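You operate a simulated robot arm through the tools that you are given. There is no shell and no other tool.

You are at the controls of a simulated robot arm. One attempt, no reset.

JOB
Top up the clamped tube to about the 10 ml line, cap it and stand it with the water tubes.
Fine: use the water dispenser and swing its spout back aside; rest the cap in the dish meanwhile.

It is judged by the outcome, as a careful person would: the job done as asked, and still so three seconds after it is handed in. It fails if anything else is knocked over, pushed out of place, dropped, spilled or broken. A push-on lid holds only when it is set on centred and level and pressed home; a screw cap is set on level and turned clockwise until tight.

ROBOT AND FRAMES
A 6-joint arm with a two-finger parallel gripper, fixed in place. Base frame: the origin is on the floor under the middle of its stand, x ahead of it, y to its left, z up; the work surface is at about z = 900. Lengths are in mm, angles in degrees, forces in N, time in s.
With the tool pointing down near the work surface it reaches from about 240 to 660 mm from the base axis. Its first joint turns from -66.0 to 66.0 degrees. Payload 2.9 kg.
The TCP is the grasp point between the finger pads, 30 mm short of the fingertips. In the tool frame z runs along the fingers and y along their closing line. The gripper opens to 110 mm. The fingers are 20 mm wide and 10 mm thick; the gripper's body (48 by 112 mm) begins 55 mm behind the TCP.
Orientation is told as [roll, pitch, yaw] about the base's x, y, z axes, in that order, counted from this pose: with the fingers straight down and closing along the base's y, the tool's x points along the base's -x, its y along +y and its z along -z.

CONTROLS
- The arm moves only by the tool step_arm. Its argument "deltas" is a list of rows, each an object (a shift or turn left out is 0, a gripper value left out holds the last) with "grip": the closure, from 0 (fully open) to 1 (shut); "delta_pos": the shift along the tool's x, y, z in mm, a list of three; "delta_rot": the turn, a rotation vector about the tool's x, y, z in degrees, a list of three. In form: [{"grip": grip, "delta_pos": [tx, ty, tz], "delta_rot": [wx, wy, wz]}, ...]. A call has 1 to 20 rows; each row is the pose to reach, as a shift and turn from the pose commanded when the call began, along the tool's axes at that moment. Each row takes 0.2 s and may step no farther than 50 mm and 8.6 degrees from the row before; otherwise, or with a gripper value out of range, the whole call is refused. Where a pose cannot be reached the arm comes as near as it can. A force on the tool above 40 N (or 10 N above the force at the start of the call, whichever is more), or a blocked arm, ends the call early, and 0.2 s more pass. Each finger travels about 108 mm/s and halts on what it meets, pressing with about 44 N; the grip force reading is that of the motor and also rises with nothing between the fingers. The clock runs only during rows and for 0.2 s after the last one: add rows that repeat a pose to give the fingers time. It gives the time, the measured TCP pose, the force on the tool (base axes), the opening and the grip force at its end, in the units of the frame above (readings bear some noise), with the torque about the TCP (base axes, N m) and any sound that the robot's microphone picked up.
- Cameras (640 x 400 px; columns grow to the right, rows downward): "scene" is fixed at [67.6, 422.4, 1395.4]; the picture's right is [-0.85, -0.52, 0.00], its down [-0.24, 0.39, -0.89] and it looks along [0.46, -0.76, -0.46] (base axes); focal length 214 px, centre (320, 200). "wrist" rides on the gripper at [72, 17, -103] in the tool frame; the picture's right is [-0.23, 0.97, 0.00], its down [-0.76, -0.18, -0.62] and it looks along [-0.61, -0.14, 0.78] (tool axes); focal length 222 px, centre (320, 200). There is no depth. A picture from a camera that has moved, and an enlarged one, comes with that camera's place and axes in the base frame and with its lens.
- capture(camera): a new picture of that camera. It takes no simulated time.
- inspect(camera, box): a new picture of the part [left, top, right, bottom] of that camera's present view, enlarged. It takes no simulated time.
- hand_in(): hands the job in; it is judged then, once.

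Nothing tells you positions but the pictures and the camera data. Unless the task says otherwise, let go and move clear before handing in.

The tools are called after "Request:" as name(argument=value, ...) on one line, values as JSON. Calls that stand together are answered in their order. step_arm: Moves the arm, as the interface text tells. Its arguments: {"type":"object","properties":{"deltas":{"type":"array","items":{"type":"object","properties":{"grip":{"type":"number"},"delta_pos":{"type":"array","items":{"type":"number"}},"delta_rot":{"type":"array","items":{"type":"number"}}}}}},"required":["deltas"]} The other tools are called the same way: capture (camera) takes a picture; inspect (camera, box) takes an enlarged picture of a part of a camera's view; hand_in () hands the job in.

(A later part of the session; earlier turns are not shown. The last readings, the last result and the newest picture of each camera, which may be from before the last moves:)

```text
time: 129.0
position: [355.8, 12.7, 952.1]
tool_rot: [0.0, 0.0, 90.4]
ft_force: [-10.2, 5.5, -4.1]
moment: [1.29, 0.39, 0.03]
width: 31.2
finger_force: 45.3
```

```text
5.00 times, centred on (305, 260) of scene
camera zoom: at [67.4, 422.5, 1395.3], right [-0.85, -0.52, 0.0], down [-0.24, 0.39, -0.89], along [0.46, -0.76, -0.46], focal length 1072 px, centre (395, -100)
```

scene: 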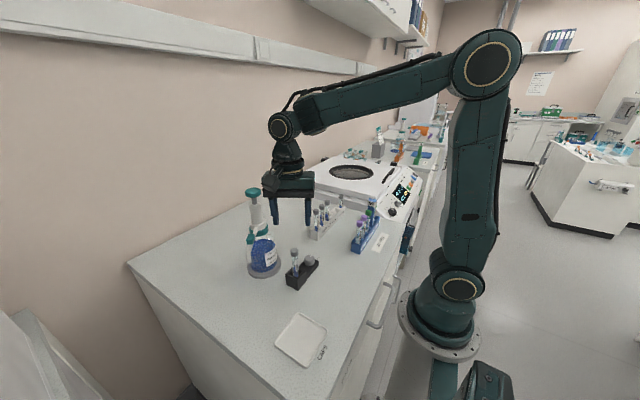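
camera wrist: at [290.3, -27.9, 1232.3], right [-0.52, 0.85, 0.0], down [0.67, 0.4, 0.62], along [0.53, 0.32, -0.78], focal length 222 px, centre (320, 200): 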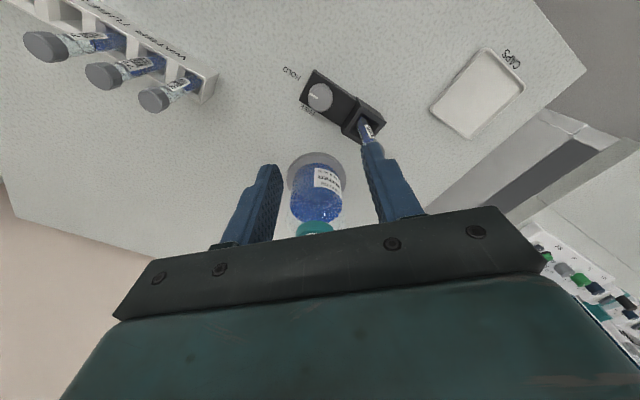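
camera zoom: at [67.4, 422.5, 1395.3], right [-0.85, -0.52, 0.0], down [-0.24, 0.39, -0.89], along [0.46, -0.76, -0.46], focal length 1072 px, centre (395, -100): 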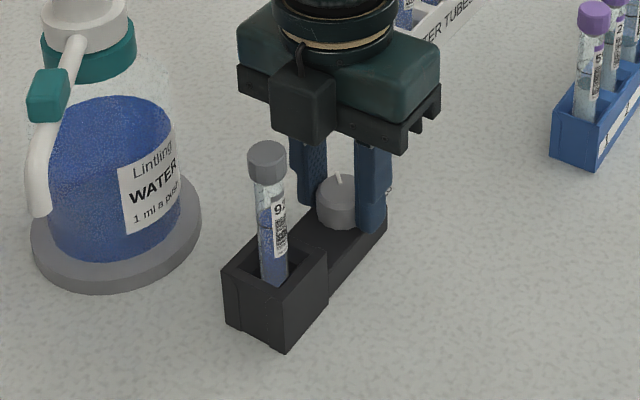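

I'll release the knob to clear these stresses, check where its marker is, and regrip centred for the second half.

Request:
step_arm(deltas=[{"grip": 0.9}, {"grip": 0.7}, {"grip": 0.55}, {"grip": 0.55}])

Request:
inspect(camera="wrist", box=[240, 80, 400, 220])

Request:
inspect(camera="scene", box=[280, 235, 330, 290])

```text
time: 130.0
position: [355.6, 13.4, 954.2]
tool_rot: [-0.1, -0.2, 90.3]
ft_force: [0.4, 0.2, 1.0]
moment: [0.03, -0.01, 0.01]
width: 49.5
finger_force: 0.0
```

```text
2.86 times, centred on (320, 150) of wrist
camera zoom: at [338.3, -60.1, 1055.6], right [-0.98, 0.22, 0.0], down [0.17, 0.76, 0.62], along [0.14, 0.61, -0.78], focal length 635 px, centre (320, 343)
```

zoom: 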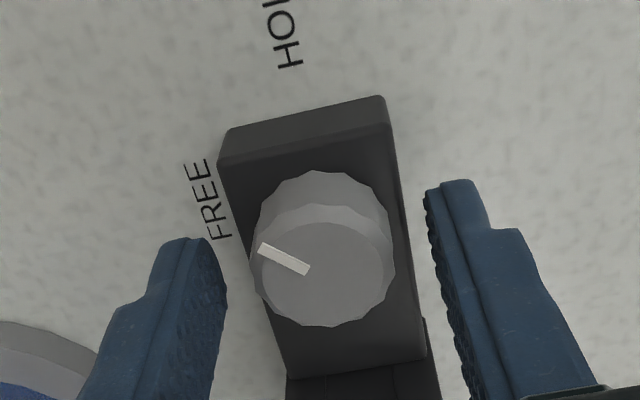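

```text
7.27 times, centred on (305, 262) of scene
camera zoom: at [67.6, 422.4, 1395.4], right [-0.85, -0.52, 0.0], down [-0.24, 0.39, -0.89], along [0.46, -0.76, -0.46], focal length 1560 px, centre (429, -254)
```

zoom: 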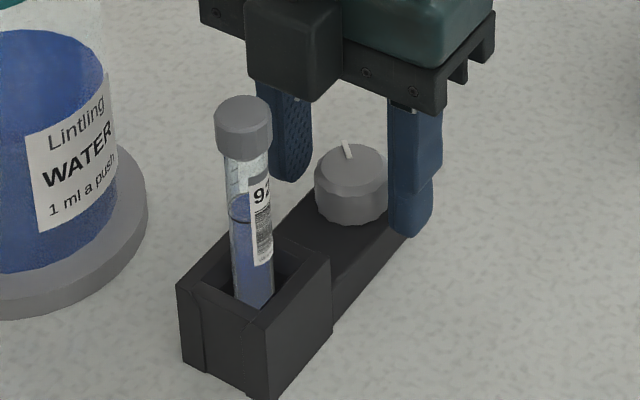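

The knob is halfway and stays put. I'll regrip and turn in smaller increments to keep the side forces low.

Request:
step_arm(deltas=[{"grip": 0.68}, {"grip": 0.76}, {"grip": 1.0}, {"grip": 1.0}, {"delta_rot": [0, 0, -6]}, {"delta_rot": [0, 0, -12]}, {"delta_rot": [0, 0, -18]}, {"delta_rot": [0, 0, -24]}])

Request:
inspect(camera="wrist", box=[240, 80, 400, 220])

```text
time: 131.8
position: [354.4, 13.5, 953.3]
tool_rot: [0.0, -0.3, 114.4]
ft_force: [-7.3, -1.0, 0.1]
moment: [-0.11, -0.04, 0.02]
width: 31.6
finger_force: 45.4
```

```text
2.86 times, centred on (320, 150) of wrist
camera zoom: at [368.6, -60.5, 1055.4], right [-0.98, -0.2, 0.0], down [-0.15, 0.77, 0.62], along [-0.12, 0.61, -0.78], focal length 635 px, centre (320, 343)
```

zoom: 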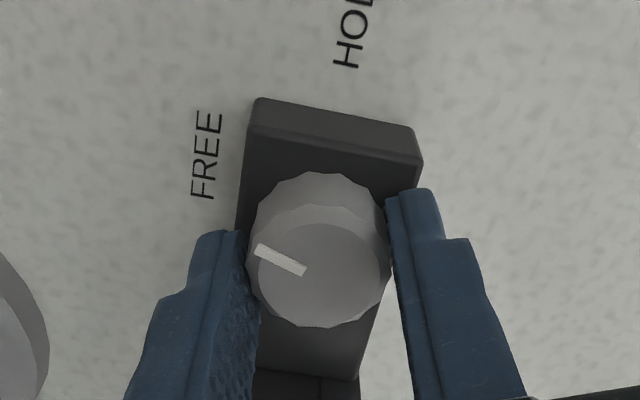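

Request:
step_arm(deltas=[{"delta_pos": [-0.2, 0.4, 0], "delta_rot": [0, 0, -6]}, {"delta_pos": [-0.3, 0.7, 0], "delta_rot": [0, 0, -12]}, {"delta_pos": [-0.4, 1.0, 0], "delta_rot": [0, 0, -18]}, {"delta_pos": [-0.4, 1.0, 0], "delta_rot": [0, 0, -21]}])

Request:
inspect(camera="wrist", box=[240, 80, 400, 220])

Request:
inspect(camera="scene", box=[280, 235, 330, 290])

```text
time: 132.8
position: [354.0, 13.5, 952.8]
tool_rot: [0.0, 0.0, 135.4]
ft_force: [-10.1, -6.2, 6.7]
moment: [-0.34, 0.17, -0.36]
width: 31.6
finger_force: 44.3
```

```text
2.86 times, centred on (320, 150) of wrist
camera zoom: at [392.9, -50.3, 1055.5], right [-0.85, -0.53, 0.0], down [-0.42, 0.66, 0.62], along [-0.33, 0.53, -0.78], focal length 635 px, centre (320, 343)
```

zoom: 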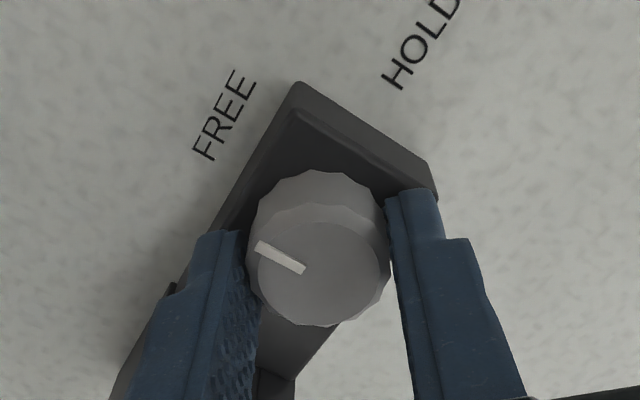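

```text
7.27 times, centred on (305, 262) of scene
camera zoom: at [67.3, 422.3, 1395.4], right [-0.85, -0.52, 0.0], down [-0.24, 0.39, -0.89], along [0.46, -0.76, -0.46], focal length 1560 px, centre (429, -254)
```

zoom: 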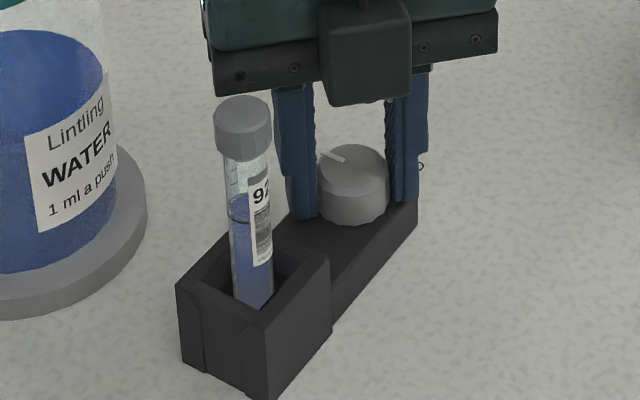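

The knob has come against its stop, with the marker at FREE. I'll release it and rise.

Request:
step_arm(deltas=[{"grip": 0.9}, {"grip": 0.7}, {"grip": 0.55}, {"grip": 0.55}, {"delta_pos": [0, 0, -20]}, {"delta_pos": [0, 0, -60]}, {"delta_pos": [0, 0, -105]}, {"delta_pos": [0, 0, -150]}, {"delta_pos": [0, 0, -180]}, {"delta_pos": [0, 0, -180]}])

Request:
capture(camera="wrist")

Request:
inspect(camera="scene", box=[280, 235, 330, 290])

```text
time: 135.0
position: [353.5, 12.5, 1132.4]
tool_rot: [0.0, 0.0, 135.4]
ft_force: [-0.7, -0.5, 0.5]
moment: [0.0, -0.01, 0.02]
width: 49.4
finger_force: 0.1
```

```text
taken
camera wrist: at [392.0, -49.8, 1235.8], right [-0.85, -0.53, 0.0], down [-0.42, 0.66, 0.62], along [-0.33, 0.53, -0.78], focal length 222 px, centre (320, 200)
```

wrist: 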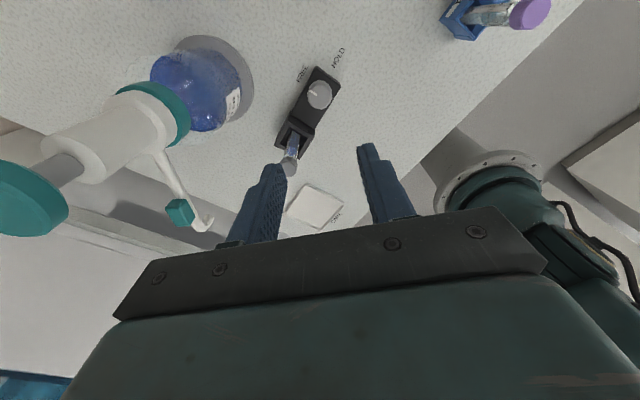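

```text
7.27 times, centred on (305, 262) of scene
camera zoom: at [67.6, 422.4, 1395.4], right [-0.85, -0.52, 0.0], down [-0.24, 0.39, -0.89], along [0.46, -0.76, -0.46], focal length 1560 px, centre (429, -254)
```

zoom: 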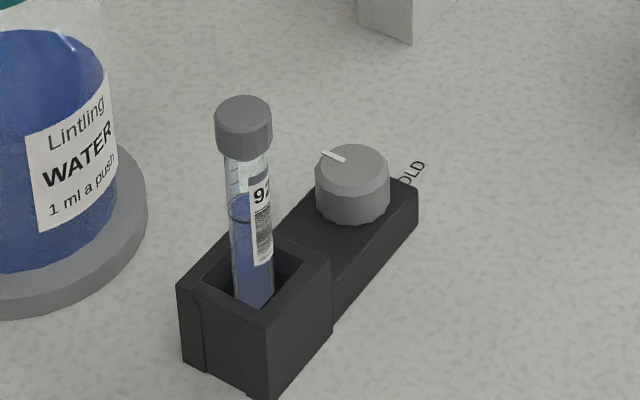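

The tube looks undisturbed and the knob is at FREE. Next I'll move over to view the water-tube rack closely and find slot 4.

Request:
step_arm(deltas=[{"delta_pos": [0, 0, -30], "delta_rot": [0, 0, 8.4]}, {"delta_pos": [7, 15, -40], "delta_rot": [0, 0, 16.8]}, {"delta_pos": [14, 31, -40], "delta_rot": [0, 0, 25.2]}, {"delta_pos": [22, 48, -40], "delta_rot": [0, 0, 33.6]}, {"delta_pos": [30, 65, -40], "delta_rot": [0, 0, 42]}, {"delta_pos": [38, 82, -40], "delta_rot": [0, 0, 50.4]}, {"delta_pos": [46, 99, -40], "delta_rot": [0, 0, 58.8]}, {"delta_pos": [54, 116, -40], "delta_rot": [0, 0, 67.2]}, {"delta_pos": [62, 133, -40], "delta_rot": [0, 0, 75.6]}, {"delta_pos": [70, 150, -40], "delta_rot": [0, 0, 84]}, {"delta_pos": [78, 167, -40], "delta_rot": [0, 0, 92.4]}, {"delta_pos": [86, 184, -40], "delta_rot": [0, 0, 100.8]}, {"delta_pos": [94, 201, -40], "delta_rot": [0, 0, 109.2]}, {"delta_pos": [102, 218, -40], "delta_rot": [0, 0, 117.6]}, {"delta_pos": [110, 235, -40], "delta_rot": [0, 0, 126]}, {"delta_pos": [117.7, 252.5, -40], "delta_rot": [0, 0, 134.4]}, {"delta_pos": [117.7, 252.5, -40], "delta_rot": [0, 0, 135.4]}])

Request:
capture(camera="wrist")

```text
time: 138.6
position: [259.5, -251.4, 1173.2]
tool_rot: [0.1, -0.1, -0.1]
ft_force: [-0.1, 0.0, 0.5]
moment: [0.0, 0.03, 0.04]
width: 49.4
finger_force: 0.0
```

```text
taken
camera wrist: at [186.3, -233.9, 1275.3], right [0.23, 0.97, 0.0], down [0.76, -0.18, 0.62], along [0.61, -0.14, -0.78], focal length 222 px, centre (320, 200)
```

wrist: 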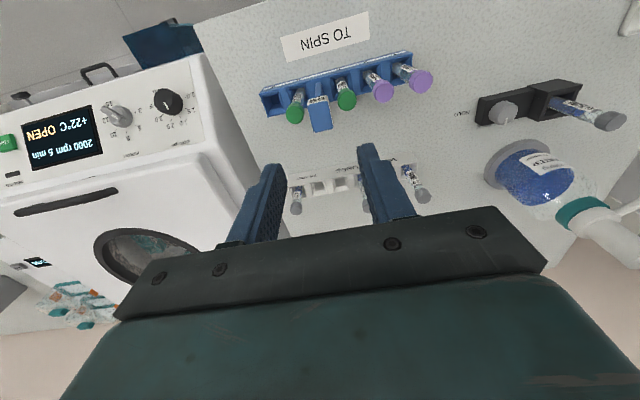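

Request:
inspect(camera="wrist", box=[280, 150, 440, 220])

```text
4.00 times, centred on (360, 185) of wrist
camera zoom: at [186.3, -233.9, 1275.3], right [0.23, 0.97, 0.0], down [0.76, -0.18, 0.62], along [0.61, -0.14, -0.78], focal length 888 px, centre (160, 260)
```

zoom: 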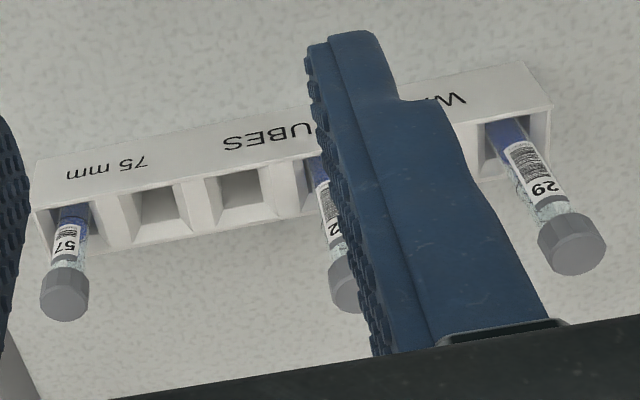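

Request:
inspect(camera="wrist", box=[300, 165, 365, 215])

Request:
inspect(camera="scene", box=[318, 192, 348, 222])

```text
8.00 times, centred on (332, 190) of wrist
camera zoom: at [186.3, -233.9, 1275.3], right [0.23, 0.97, 0.0], down [0.76, -0.18, 0.62], along [0.61, -0.14, -0.78], focal length 1777 px, centre (220, 280)
```

zoom: 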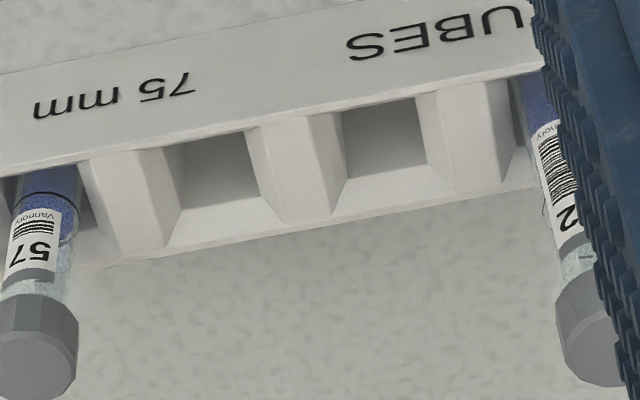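

```text
13.33 times, centred on (333, 207) of scene
camera zoom: at [67.6, 422.4, 1395.4], right [-0.85, -0.52, 0.0], down [-0.24, 0.39, -0.89], along [0.46, -0.76, -0.46], focal length 2860 px, centre (147, 107)
```

zoom: 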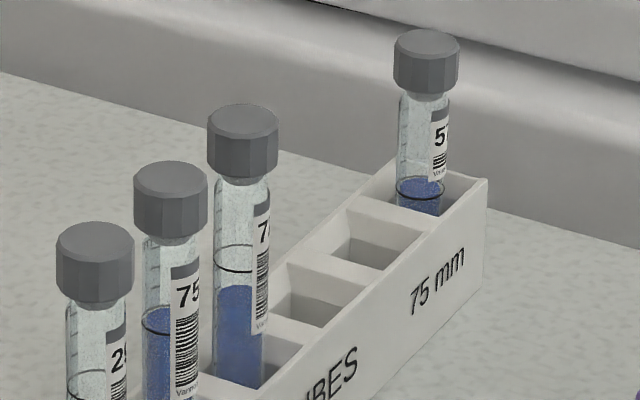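

Slot 4 (first free one among the long-tube places, centre near (416.5, −251)) is clear. Next I'll go back to the tube with the closing direction along x, and look down on it.

Request:
step_arm(deltas=[{"delta_pos": [-8, 28, -10], "delta_rot": [0, 0, -8]}, {"delta_pos": [-16, 56, -10], "delta_rot": [0, 0, -16]}, {"delta_pos": [-24, 85, -10], "delta_rot": [0, 0, -24]}, {"delta_pos": [-32, 114, -10], "delta_rot": [0, 0, -32]}, {"delta_pos": [-40, 143, -10], "delta_rot": [0, 0, -40]}, {"delta_pos": [-48, 172, -10], "delta_rot": [0, 0, -48]}, {"delta_pos": [-57, 201, -10], "delta_rot": [0, 0, -56]}, {"delta_pos": [-66, 231, -10], "delta_rot": [0, 0, -64]}, {"delta_pos": [-75, 262, -10], "delta_rot": [0, 0, -72]}, {"delta_pos": [-84, 295, -10], "delta_rot": [0, 0, -80]}, {"delta_pos": [-94.5, 331.7, -10], "delta_rot": [0, 0, -88]}, {"delta_pos": [-94.5, 331.7, 20], "delta_rot": [0, 0, -90]}, {"delta_pos": [-94.5, 331.7, 50], "delta_rot": [0, 0, -90]}, {"delta_pos": [-94.5, 331.7, 50], "delta_rot": [0, 0, -90]}])

Request:
inspect(camera="wrist", box=[270, 60, 370, 180])

Request:
inspect(camera="scene", box=[270, 210, 340, 290])

```text
time: 141.6
position: [354.9, 81.8, 1122.2]
tool_rot: [-0.1, -0.1, 90.0]
ft_force: [-0.3, 0.5, 1.0]
moment: [-0.01, -0.01, 0.01]
width: 49.4
finger_force: 0.1
```

```text
3.33 times, centred on (320, 120) of wrist
camera zoom: at [336.6, 8.5, 1224.2], right [-0.97, 0.23, 0.0], down [0.18, 0.76, 0.62], along [0.14, 0.61, -0.78], focal length 740 px, centre (320, 467)
```

zoom: 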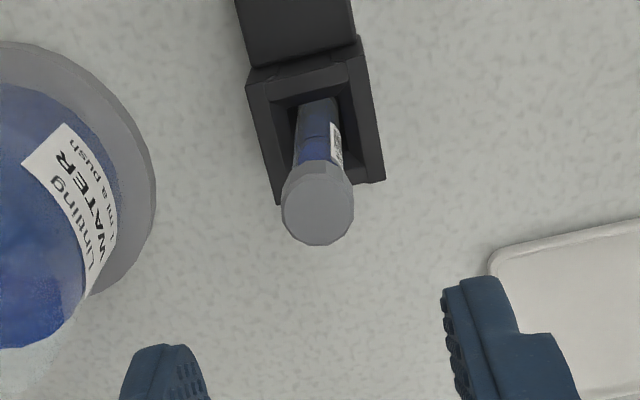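

```text
5.00 times, centred on (305, 250) of scene
camera zoom: at [67.6, 422.4, 1395.4], right [-0.85, -0.52, 0.0], down [-0.24, 0.39, -0.89], along [0.46, -0.76, -0.46], focal length 1072 px, centre (395, -50)
```

zoom: 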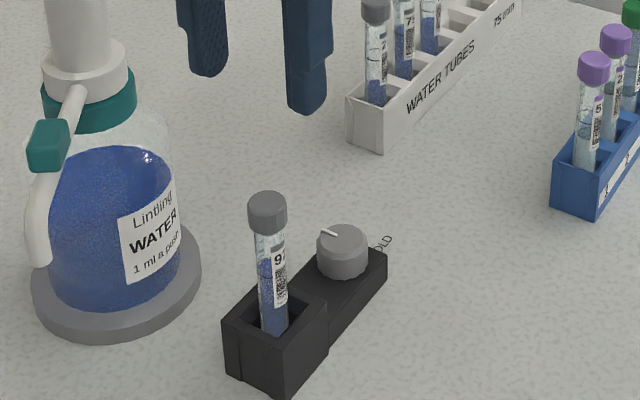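

The tube is centred under the gripper (within 1 mm). I'll descend so the fingers straddle the tube body and cap, with the tips just above the clamp block.

Request:
step_arm(deltas=[{"delta_pos": [0.9, -0.4, 35]}, {"delta_pos": [0.9, -0.4, 70]}, {"delta_pos": [0.9, -0.4, 105]}, {"delta_pos": [0.9, -0.4, 130]}, {"delta_pos": [0.9, -0.4, 141]}, {"delta_pos": [0.9, -0.4, 141]}])

Request:
inspect(camera="wrist", box=[240, 80, 400, 220])

Request:
inspect(camera="scene", box=[270, 220, 340, 300])

```text
time: 143.0
position: [354.0, 80.8, 982.4]
tool_rot: [-0.1, -0.1, 90.0]
ft_force: [0.3, 0.8, -0.5]
moment: [0.01, -0.01, 0.01]
width: 49.4
finger_force: 0.0
```

```text
2.86 times, centred on (320, 150) of wrist
camera zoom: at [337.2, 7.6, 1085.5], right [-0.97, 0.23, 0.0], down [0.18, 0.76, 0.62], along [0.14, 0.61, -0.78], focal length 635 px, centre (320, 343)
```

zoom: 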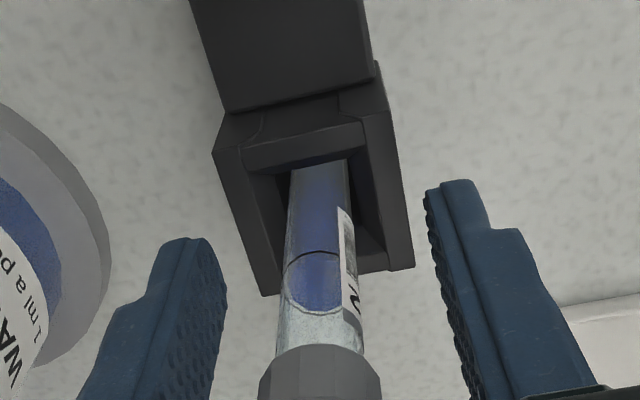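

```text
5.00 times, centred on (305, 260) of scene
camera zoom: at [67.6, 422.4, 1395.4], right [-0.85, -0.52, 0.0], down [-0.24, 0.39, -0.89], along [0.46, -0.76, -0.46], focal length 1072 px, centre (395, -100)
```

zoom: 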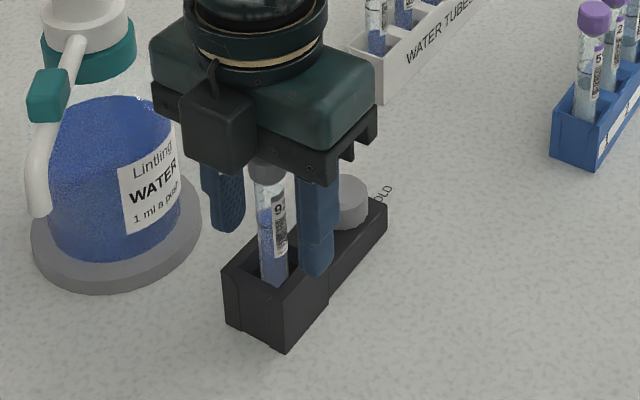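

Request:
step_arm(deltas=[{"grip": 0.7}, {"grip": 0.78}, {"grip": 0.84}, {"grip": 0.9}, {"grip": 1.0}, {"grip": 1.0}])

Request:
inspect(camera="wrist", box=[240, 80, 400, 220])

Request:
inspect(camera="scene", box=[270, 220, 340, 300])

```text
time: 144.4
position: [355.5, 81.0, 983.1]
tool_rot: [-0.1, -0.1, 90.0]
ft_force: [-0.3, 0.2, 0.2]
moment: [0.01, 0.02, 0.02]
width: 14.2
finger_force: 44.1
```

```text
2.86 times, centred on (320, 150) of wrist
camera zoom: at [337.3, 7.6, 1085.9], right [-0.97, 0.23, 0.0], down [0.18, 0.76, 0.62], along [0.14, 0.61, -0.78], focal length 635 px, centre (320, 343)
```

zoom: 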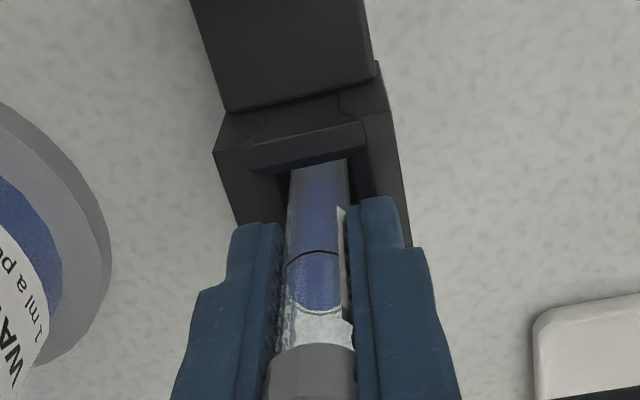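

```text
5.00 times, centred on (305, 260) of scene
camera zoom: at [67.6, 422.4, 1395.4], right [-0.85, -0.52, 0.0], down [-0.24, 0.39, -0.89], along [0.46, -0.76, -0.46], focal length 1072 px, centre (395, -100)
```

zoom: 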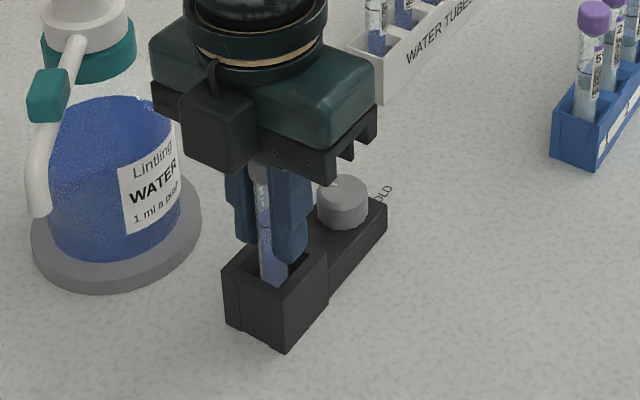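

The tube is held, no snap. I'll lift slowly out of the clamp and watch the forces.

Request:
step_arm(deltas=[{"delta_pos": [0, 0, -2]}, {"delta_pos": [0, 0, -5]}, {"delta_pos": [0, 0, -10]}])

Request:
inspect(camera="scene", box=[270, 220, 340, 300])

```text
time: 145.2
position: [354.7, 82.2, 991.4]
tool_rot: [-0.2, -0.2, 90.0]
ft_force: [-0.2, -1.3, 0.7]
moment: [0.02, -0.01, 0.04]
width: 14.4
finger_force: 44.1
```

```text
5.00 times, centred on (305, 260) of scene
camera zoom: at [67.6, 422.4, 1395.4], right [-0.85, -0.52, 0.0], down [-0.24, 0.39, -0.89], along [0.46, -0.76, -0.46], focal length 1072 px, centre (395, -100)
```

zoom: 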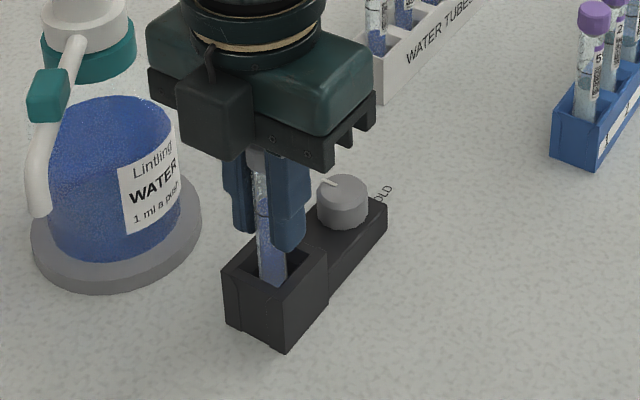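

The tube comes up freely with the gripper. I'll raise it well clear.

Request:
step_arm(deltas=[{"delta_pos": [0, 0, -15]}, {"delta_pos": [0, 0, -35]}, {"delta_pos": [0, 0, -60]}, {"delta_pos": [0, 0, -90]}, {"delta_pos": [0, 0, -120]}, {"delta_pos": [0, 0, -135]}, {"delta_pos": [0, 0, -135]}])

Request:
inspect(camera="scene", box=[265, 180, 335, 290])

Request:
inspect(camera="wrist", box=[240, 80, 400, 220])

```text
time: 146.8
position: [353.8, 83.1, 1128.3]
tool_rot: [0.0, -0.1, 90.0]
ft_force: [0.0, 0.9, -0.9]
moment: [0.03, 0.01, 0.02]
width: 14.6
finger_force: 44.0
```

```text
3.64 times, centred on (300, 235) of scene
camera zoom: at [67.6, 422.4, 1395.4], right [-0.85, -0.52, 0.0], down [-0.24, 0.39, -0.89], along [0.46, -0.76, -0.46], focal length 780 px, centre (393, 73)
```

zoom: 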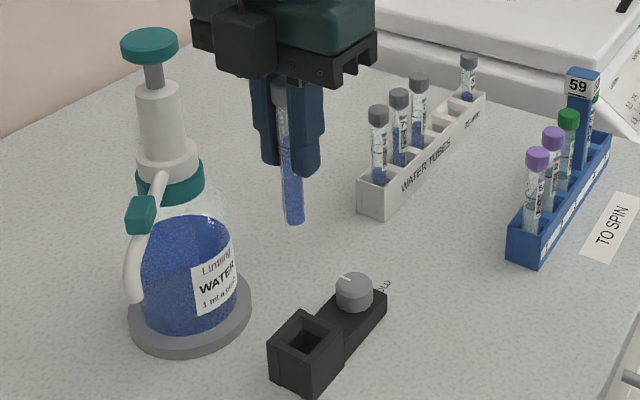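

```text
2.86 times, centred on (320, 150) of wrist
camera zoom: at [337.1, 8.7, 1229.9], right [-0.97, 0.23, 0.0], down [0.18, 0.76, 0.62], along [0.14, 0.61, -0.78], focal length 635 px, centre (320, 343)
```

zoom: 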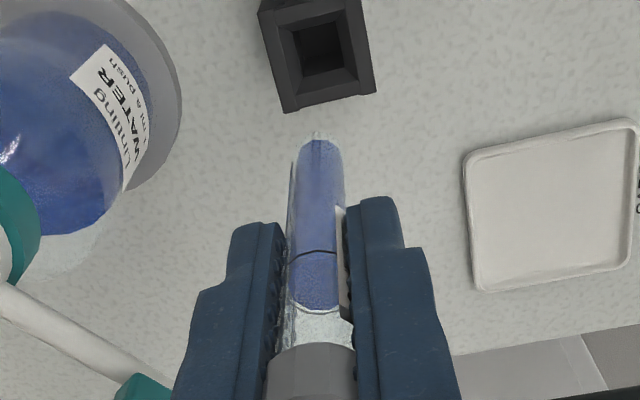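

The tube is held upright and capped. I'll carry it at height to above slot 4 of the water-tube rack.

Request:
step_arm(deltas=[{"delta_pos": [15, -3, -5]}, {"delta_pos": [45, -8, -5]}, {"delta_pos": [80, -15, -5]}, {"delta_pos": [115, -21, -5]}, {"delta_pos": [150, -28, -5]}, {"delta_pos": [185, -34, -5]}, {"delta_pos": [220, -41, -5]}, {"delta_pos": [255, -47, -5]}, {"delta_pos": [290, -54, -5]}, {"delta_pos": [316, -59, -5]}, {"delta_pos": [331.9, -61.7, -5]}, {"delta_pos": [331.9, -61.7, -5]}, {"delta_pos": [331.9, -61.7, -5]}])

Request:
capture(camera="wrist")

Request:
inspect(camera="scene", box=[300, 150, 370, 240])

Request:
inspect(camera="wrist", box=[250, 60, 400, 180])

```text
time: 149.6
position: [417.3, -250.1, 1131.7]
tool_rot: [-0.2, -0.1, 90.1]
ft_force: [-0.2, 0.0, 0.8]
moment: [0.01, 0.0, -0.01]
width: 15.3
finger_force: 43.8
```

```text
taken
camera wrist: at [399.5, -322.8, 1234.4], right [-0.97, 0.23, 0.0], down [0.18, 0.76, 0.62], along [0.14, 0.61, -0.78], focal length 222 px, centre (320, 200)
```

wrist: 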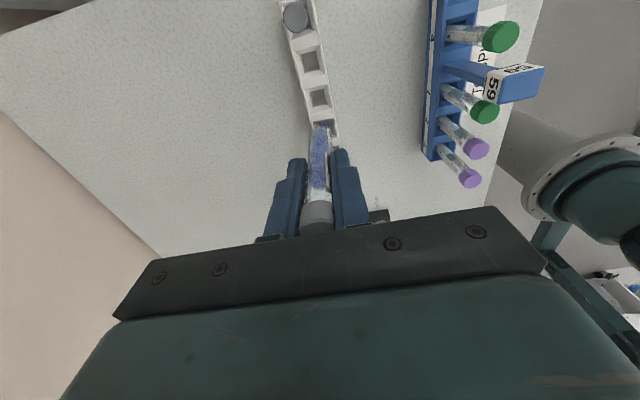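

```text
4.44 times, centred on (335, 195) of scene
camera zoom: at [67.6, 422.4, 1395.4], right [-0.85, -0.52, 0.0], down [-0.24, 0.39, -0.89], along [0.46, -0.76, -0.46], focal length 953 px, centre (253, 222)
```

zoom: 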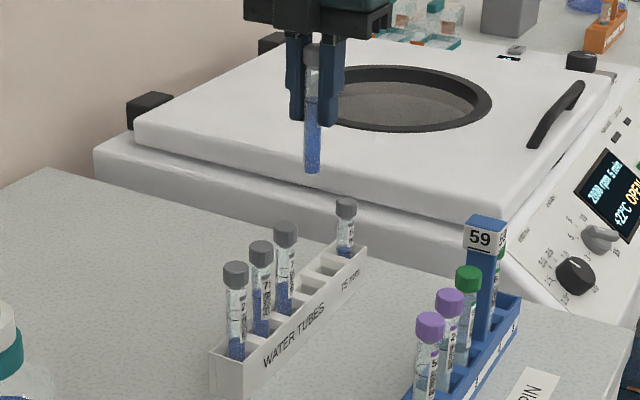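

```text
3.33 times, centred on (325, 120) of wrist
camera zoom: at [399.5, -322.8, 1234.4], right [-0.97, 0.23, 0.0], down [0.18, 0.76, 0.62], along [0.14, 0.61, -0.78], focal length 740 px, centre (303, 467)
```

zoom: 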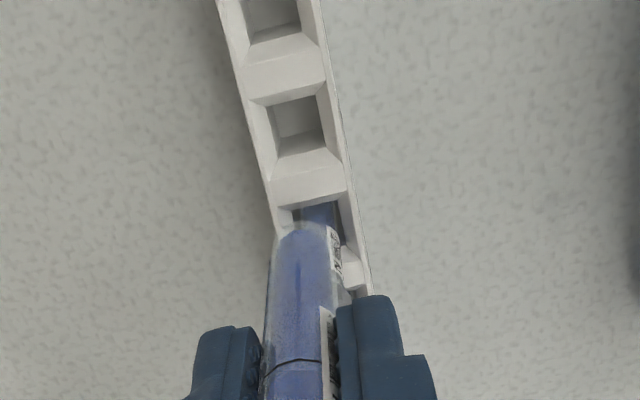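

Slot 4 is visible just ahead of the tube's bottom end. I'll shift about 2 mm to line up and lower until the tube's bottom is just above the rack.

Request:
step_arm(deltas=[{"delta_pos": [2.2, -2.0, 20]}, {"delta_pos": [2.2, -2.0, 45]}, {"delta_pos": [2.2, -2.0, 70]}, {"delta_pos": [2.2, -2.0, 88]}, {"delta_pos": [2.2, -2.0, 94]}, {"delta_pos": [2.2, -2.0, 94]}])

Request:
inspect(camera="wrist", box=[260, 60, 380, 180])

Request:
inspect(camera="scene", box=[310, 180, 355, 235])

```text
time: 151.0
position: [419.4, -253.0, 1036.6]
tool_rot: [0.0, -0.1, 90.1]
ft_force: [-0.2, 0.9, 0.0]
moment: [0.02, 0.01, 0.01]
width: 14.8
finger_force: 43.7
```

```text
3.33 times, centred on (320, 120) of wrist
camera zoom: at [401.4, -326.3, 1139.1], right [-0.97, 0.23, 0.0], down [0.18, 0.76, 0.62], along [0.14, 0.61, -0.78], focal length 740 px, centre (320, 467)
```

zoom: 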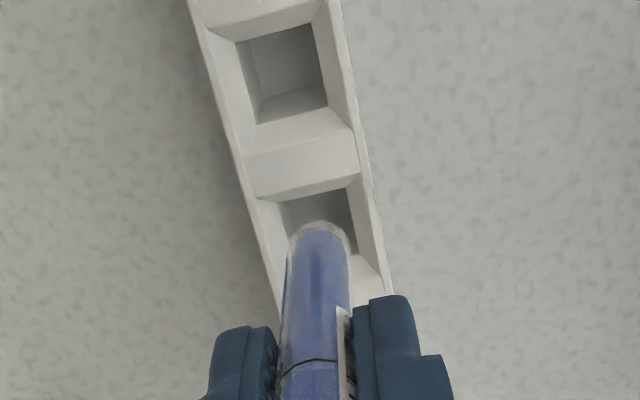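

```text
7.27 times, centred on (332, 208) of scene
camera zoom: at [67.6, 422.4, 1395.4], right [-0.85, -0.52, 0.0], down [-0.24, 0.39, -0.89], along [0.46, -0.76, -0.46], focal length 1560 px, centre (229, 146)
```

zoom: 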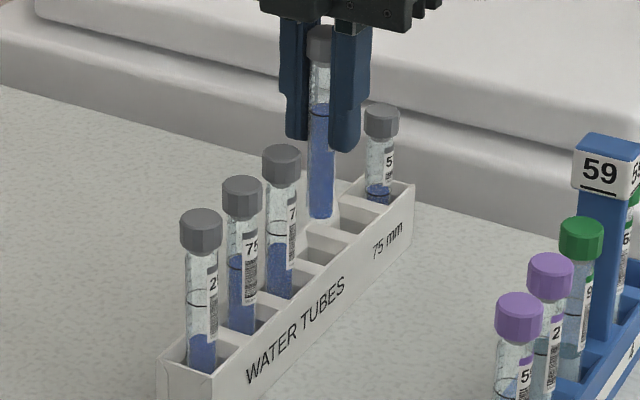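

Request:
inspect(camera="wrist", box=[275, 60, 355, 150])

Request:
inspect(camera="scene", box=[325, 195, 350, 220])

```text
4.44 times, centred on (315, 105) of wrist
camera zoom: at [401.4, -326.3, 1139.1], right [-0.97, 0.23, 0.0], down [0.18, 0.76, 0.62], along [0.14, 0.61, -0.78], focal length 987 px, centre (342, 622)
```

zoom: 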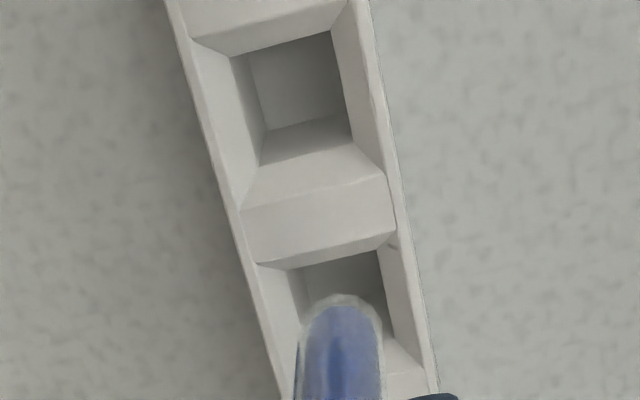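

```text
16.00 times, centred on (338, 208) of scene
camera zoom: at [67.6, 422.4, 1395.4], right [-0.85, -0.52, 0.0], down [-0.24, 0.39, -0.89], along [0.46, -0.76, -0.46], focal length 3432 px, centre (40, 80)
```

zoom: 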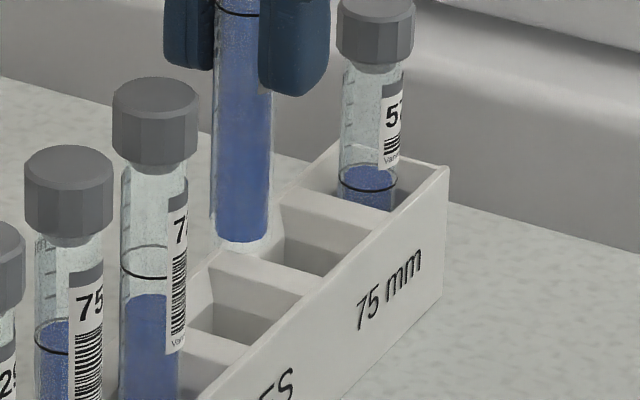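

The tube needs to shift about 3 mm toward +y (and 1 mm in x) to be centred on slot 4. I'll do that and lower gradually into the slot.

Request:
step_arm(deltas=[{"delta_pos": [-1.5, -0.6, 0]}, {"delta_pos": [-3.0, -1.2, 0]}, {"delta_pos": [-3.0, -1.2, 6]}, {"delta_pos": [-3.0, -1.2, 12]}, {"delta_pos": [-3.0, -1.2, 12]}])

Request:
inspect(camera="wrist", box=[275, 60, 355, 150])

Request:
inspect(camera="scene", box=[320, 190, 350, 225])

```text
time: 152.2
position: [420.5, -249.5, 1025.1]
tool_rot: [-0.1, -0.1, 90.0]
ft_force: [0.3, 0.3, -0.6]
moment: [-0.03, 0.0, 0.01]
width: 15.0
finger_force: 44.1
```

```text
4.44 times, centred on (315, 105) of wrist
camera zoom: at [402.3, -323.4, 1128.0], right [-0.97, 0.23, 0.0], down [0.18, 0.76, 0.62], along [0.14, 0.61, -0.78], focal length 987 px, centre (342, 622)
```

zoom: 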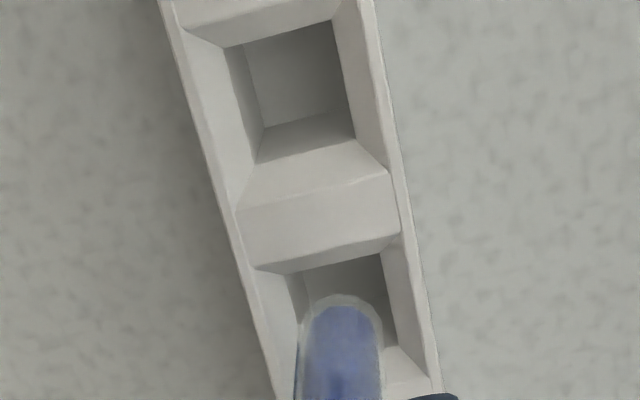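

```text
11.43 times, centred on (335, 208) of scene
camera zoom: at [67.6, 422.4, 1395.4], right [-0.85, -0.52, 0.0], down [-0.24, 0.39, -0.89], along [0.46, -0.76, -0.46], focal length 2451 px, centre (149, 114)
```

zoom: 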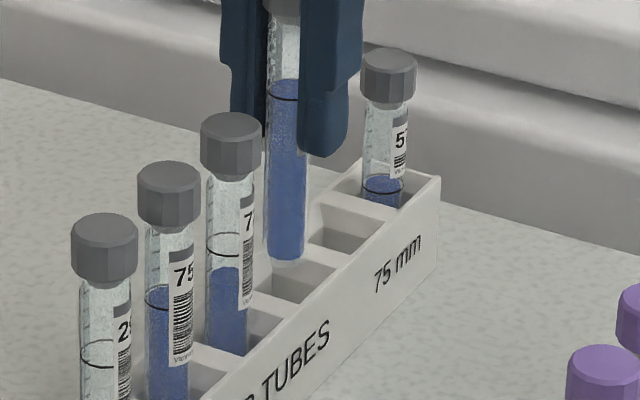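

The tube is now centred over slot 4. I'm lowering it into the slot and watching for contact.

Request:
step_arm(deltas=[{"delta_pos": [0, 0, 4]}, {"delta_pos": [0, 0, 8]}, {"delta_pos": [0, 0, 12]}, {"delta_pos": [0, 0, 16]}])

Request:
inspect(camera="scene", box=[320, 190, 350, 225])

Request:
inspect(camera="wrist", box=[275, 60, 355, 150])

```text
time: 153.2
position: [420.9, -249.8, 1009.4]
tool_rot: [0.0, -0.2, 90.0]
ft_force: [0.4, 0.3, -0.7]
moment: [0.01, 0.01, -0.01]
width: 15.5
finger_force: 43.9
```

```text
11.43 times, centred on (335, 208) of scene
camera zoom: at [67.6, 422.4, 1395.4], right [-0.85, -0.52, 0.0], down [-0.24, 0.39, -0.89], along [0.46, -0.76, -0.46], focal length 2451 px, centre (149, 114)
```

zoom: 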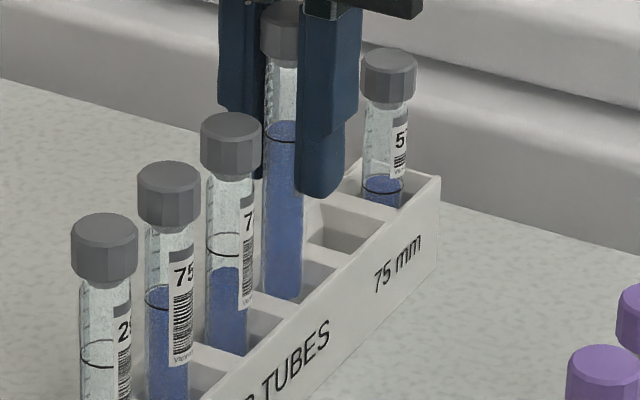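

```text
4.44 times, centred on (315, 105) of wrist
camera zoom: at [402.6, -322.8, 1111.9], right [-0.97, 0.23, 0.0], down [0.18, 0.76, 0.62], along [0.14, 0.61, -0.78], focal length 987 px, centre (342, 622)
```

zoom: 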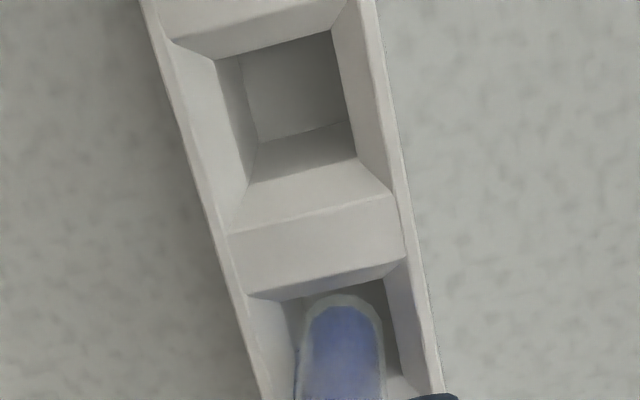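

Request:
step_arm(deltas=[{"delta_pos": [0, 0, 5]}, {"delta_pos": [0, 0, 10]}, {"delta_pos": [0, 0, 15]}, {"delta_pos": [0, 0, 20]}, {"delta_pos": [0, 0, 23]}])

Request:
inspect(camera="scene", box=[315, 185, 350, 230])

```text
time: 154.4
position: [420.1, -249.8, 985.6]
tool_rot: [0.0, 0.0, 90.0]
ft_force: [-0.1, -0.5, -0.3]
moment: [0.02, 0.04, 0.0]
width: 15.0
finger_force: 43.5
```

```text
8.89 times, centred on (332, 208) of scene
camera zoom: at [67.6, 422.4, 1395.4], right [-0.85, -0.52, 0.0], down [-0.24, 0.39, -0.89], along [0.46, -0.76, -0.46], focal length 1906 px, centre (209, 133)
```

zoom: 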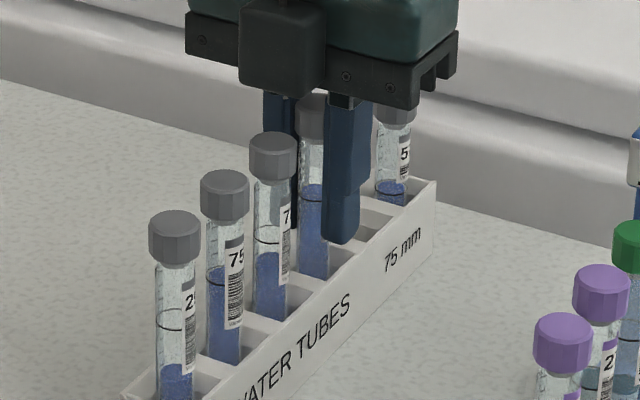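

Request:
step_arm(deltas=[{"delta_pos": [0, 0, 1]}, {"delta_pos": [0, 0, 2]}, {"delta_pos": [0, 0, 3]}])

Request:
step_arm(deltas=[{"delta_pos": [0, 0, 0.7]}, {"delta_pos": [0, 0, 1.4]}])

```text
time: 155.2
position: [420.4, -249.8, 982.9]
tool_rot: [-0.1, 0.0, 90.1]
ft_force: [-0.8, 0.7, 4.2]
moment: [0.05, 0.04, -0.01]
width: 15.3
finger_force: 44.1
```

```text
time: 155.8
position: [420.4, -250.2, 983.0]
tool_rot: [-0.2, 0.1, 89.8]
ft_force: [-2.1, -0.4, 18.3]
moment: [-0.03, 0.11, 0.03]
width: 15.6
finger_force: 44.0
```

The tube has reached the slot floor, level with its neighbours. I'll ease up slightly and open the fingers.

Request:
step_arm(deltas=[{"delta_pos": [0, 0, -1.2]}, {"delta_pos": [0, 0, -1.2], "grip": 0.95}, {"delta_pos": [0, 0, -1.2], "grip": 0.9}, {"delta_pos": [0, 0, -1.2], "grip": 0.84}, {"delta_pos": [0, 0, -1.2], "grip": 0.76}, {"delta_pos": [0, 0, -1.2], "grip": 0.66}, {"delta_pos": [0, 0, -1.2], "grip": 0.6}, {"delta_pos": [0, 0, -1.2], "grip": 0.6}])

Request:
inspect(camera="scene", box=[315, 185, 350, 230])

Request:
inspect(camera="wrist", box=[240, 80, 400, 220])

```text
time: 157.6
position: [420.9, -250.5, 983.6]
tool_rot: [-0.1, -0.1, 90.0]
ft_force: [-0.2, -0.2, 0.7]
moment: [0.04, 0.0, 0.02]
width: 44.0
finger_force: 0.1
```

```text
8.89 times, centred on (332, 208) of scene
camera zoom: at [67.6, 422.4, 1395.4], right [-0.85, -0.52, 0.0], down [-0.24, 0.39, -0.89], along [0.46, -0.76, -0.46], focal length 1906 px, centre (209, 133)
```

zoom: 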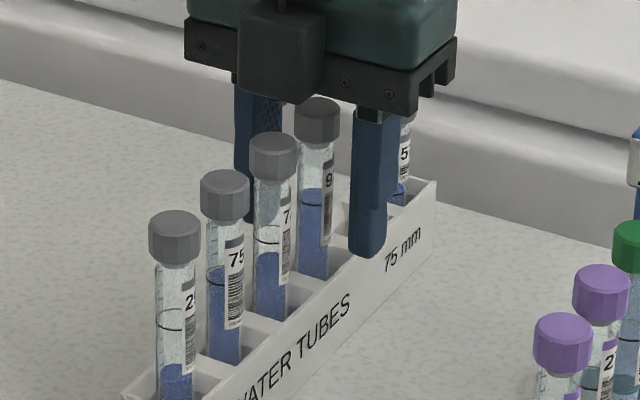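

```text
2.86 times, centred on (320, 150) of wrist
camera zoom: at [402.9, -322.7, 1085.3], right [-0.97, 0.23, 0.0], down [0.18, 0.76, 0.62], along [0.14, 0.61, -0.78], focal length 635 px, centre (320, 343)
```

zoom: 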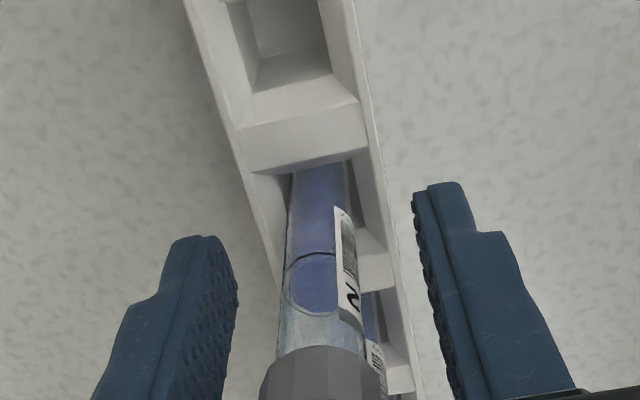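

The tube stands on its own in the rack. I'm rising straight up, clear of it.

Request:
step_arm(deltas=[{"delta_pos": [0, 0, -10]}, {"delta_pos": [0, 0, -30]}, {"delta_pos": [0, 0, -60]}, {"delta_pos": [0, 0, -100]}, {"delta_pos": [0, 0, -145]}, {"delta_pos": [0, 0, -190]}, {"delta_pos": [0, 0, -210]}, {"delta_pos": [0, 0, -210]}])

Request:
inspect(camera="scene", box=[305, 185, 350, 240])

Request:
capture(camera="scene")

Request:
inspect(camera="scene", box=[326, 195, 346, 220])

```text
time: 159.4
position: [421.8, -249.9, 1193.7]
tool_rot: [0.0, -0.1, 90.0]
ft_force: [0.5, -0.2, -0.1]
moment: [0.0, 0.0, 0.03]
width: 44.1
finger_force: 0.0
```

```text
7.27 times, centred on (328, 212) of scene
camera zoom: at [67.6, 422.4, 1395.4], right [-0.85, -0.52, 0.0], down [-0.24, 0.39, -0.89], along [0.46, -0.76, -0.46], focal length 1560 px, centre (266, 109)
```

zoom: 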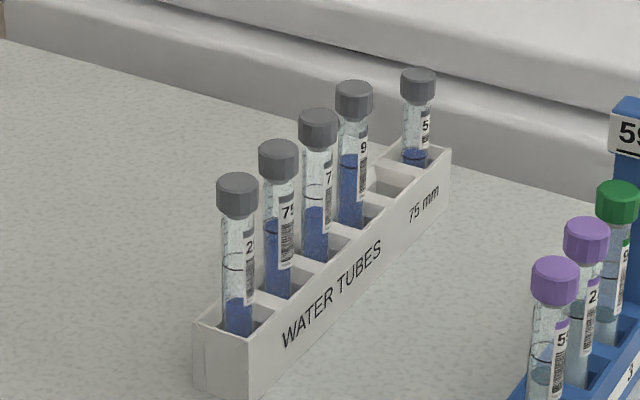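

```text
taken
```

scene: 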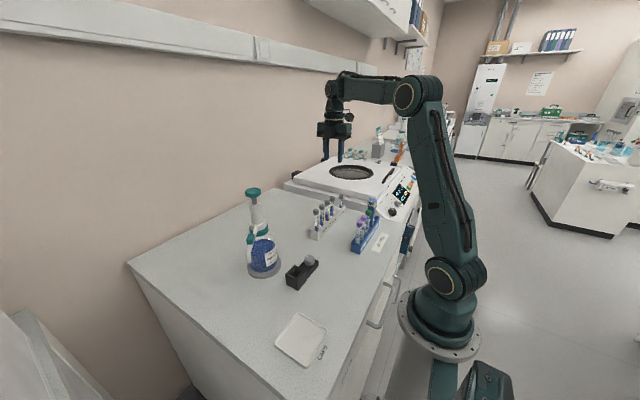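

```text
16.00 times, centred on (336, 208) of scene
camera zoom: at [67.6, 422.4, 1395.4], right [-0.85, -0.52, 0.0], down [-0.24, 0.39, -0.89], along [0.46, -0.76, -0.46], focal length 3432 px, centre (64, 80)
```

zoom: 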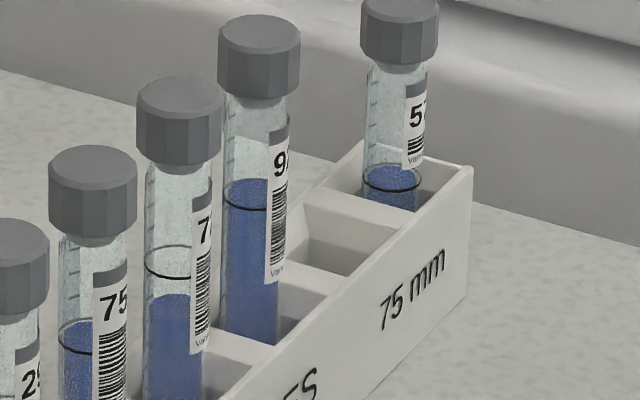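

Tube 92 stands capped and upright in slot 4 with the level at its 10 ml ring. I'll do a last check of the dispenser, clamp, dish and other racks before handing in.

Request:
inspect(camera="scene", box=[220, 170, 340, 300])

Request:
inspect(camera="scene", box=[330, 185, 400, 260])

Request:
inspect(camera="scene", box=[260, 240, 360, 380])

Request:
capture(camera="wrist")

```text
3.08 times, centred on (280, 235) of scene
camera zoom: at [67.6, 422.4, 1395.4], right [-0.85, -0.52, 0.0], down [-0.24, 0.39, -0.89], along [0.46, -0.76, -0.46], focal length 660 px, centre (443, 92)
```

zoom: 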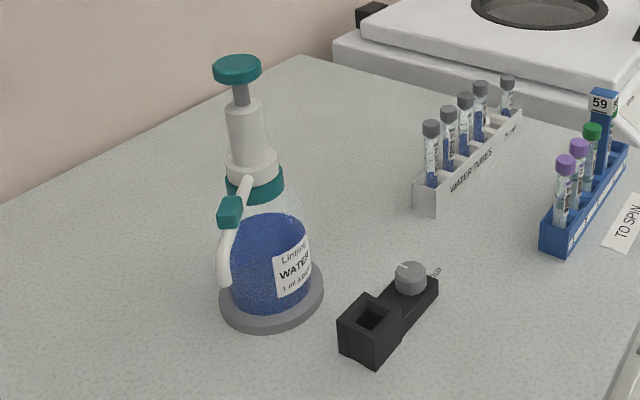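

```text
5.33 times, centred on (365, 222) of scene
camera zoom: at [67.6, 422.4, 1395.4], right [-0.85, -0.52, 0.0], down [-0.24, 0.39, -0.89], along [0.46, -0.76, -0.46], focal length 1144 px, centre (80, 80)
```

zoom: 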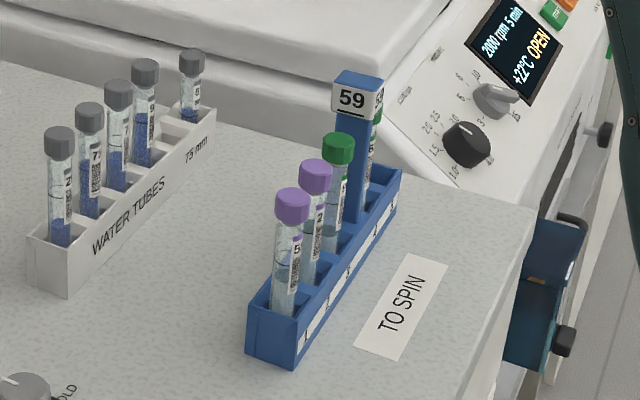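

```text
2.86 times, centred on (310, 310) of scene
camera zoom: at [67.6, 422.4, 1395.4], right [-0.85, -0.52, 0.0], down [-0.24, 0.39, -0.89], along [0.46, -0.76, -0.46], focal length 613 px, centre (349, -114)
```

zoom: 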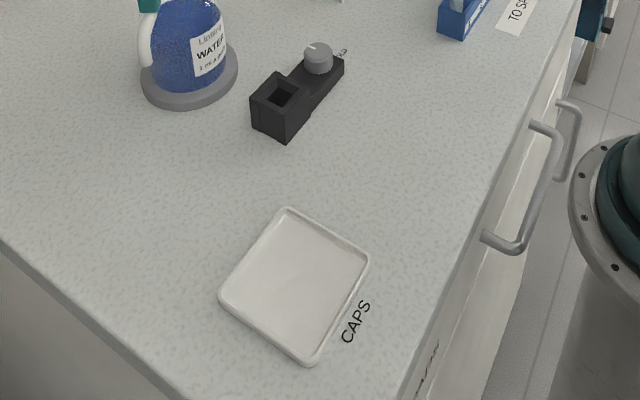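

```text
taken
camera wrist: at [403.6, -323.2, 1297.1], right [-0.97, 0.23, 0.0], down [0.18, 0.76, 0.62], along [0.14, 0.61, -0.78], focal length 222 px, centre (320, 200)
```

wrist: 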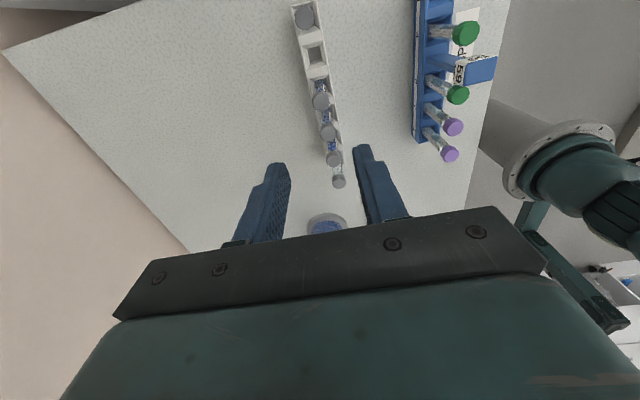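

Everything around looks undisturbed. One doubt remains: whether the cap really holds on its own. I'll test it by gripping only the cap's upper part and lifting a few millimetres to see if the tube follows.

Request:
step_arm(deltas=[{"delta_pos": [0, 0, 40]}, {"delta_pos": [0, 0, 80]}, {"delta_pos": [0, 0, 110]}, {"delta_pos": [0, 0, 120]}, {"delta_pos": [0, 0, 120]}])

Request:
inspect(camera="wrist", box=[270, 80, 370, 180])

```text
time: 160.6
position: [419.9, -249.4, 1074.9]
tool_rot: [-0.1, -0.1, 90.0]
ft_force: [-0.2, -0.2, 1.1]
moment: [0.0, 0.0, -0.01]
width: 43.9
finger_force: 0.0
```

```text
4.00 times, centred on (320, 130) of wrist
camera zoom: at [401.9, -323.0, 1176.9], right [-0.97, 0.23, 0.0], down [0.18, 0.76, 0.62], along [0.14, 0.61, -0.78], focal length 888 px, centre (320, 480)
```

zoom: 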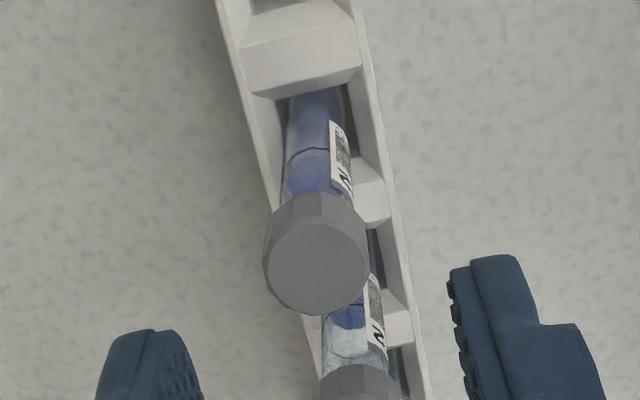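

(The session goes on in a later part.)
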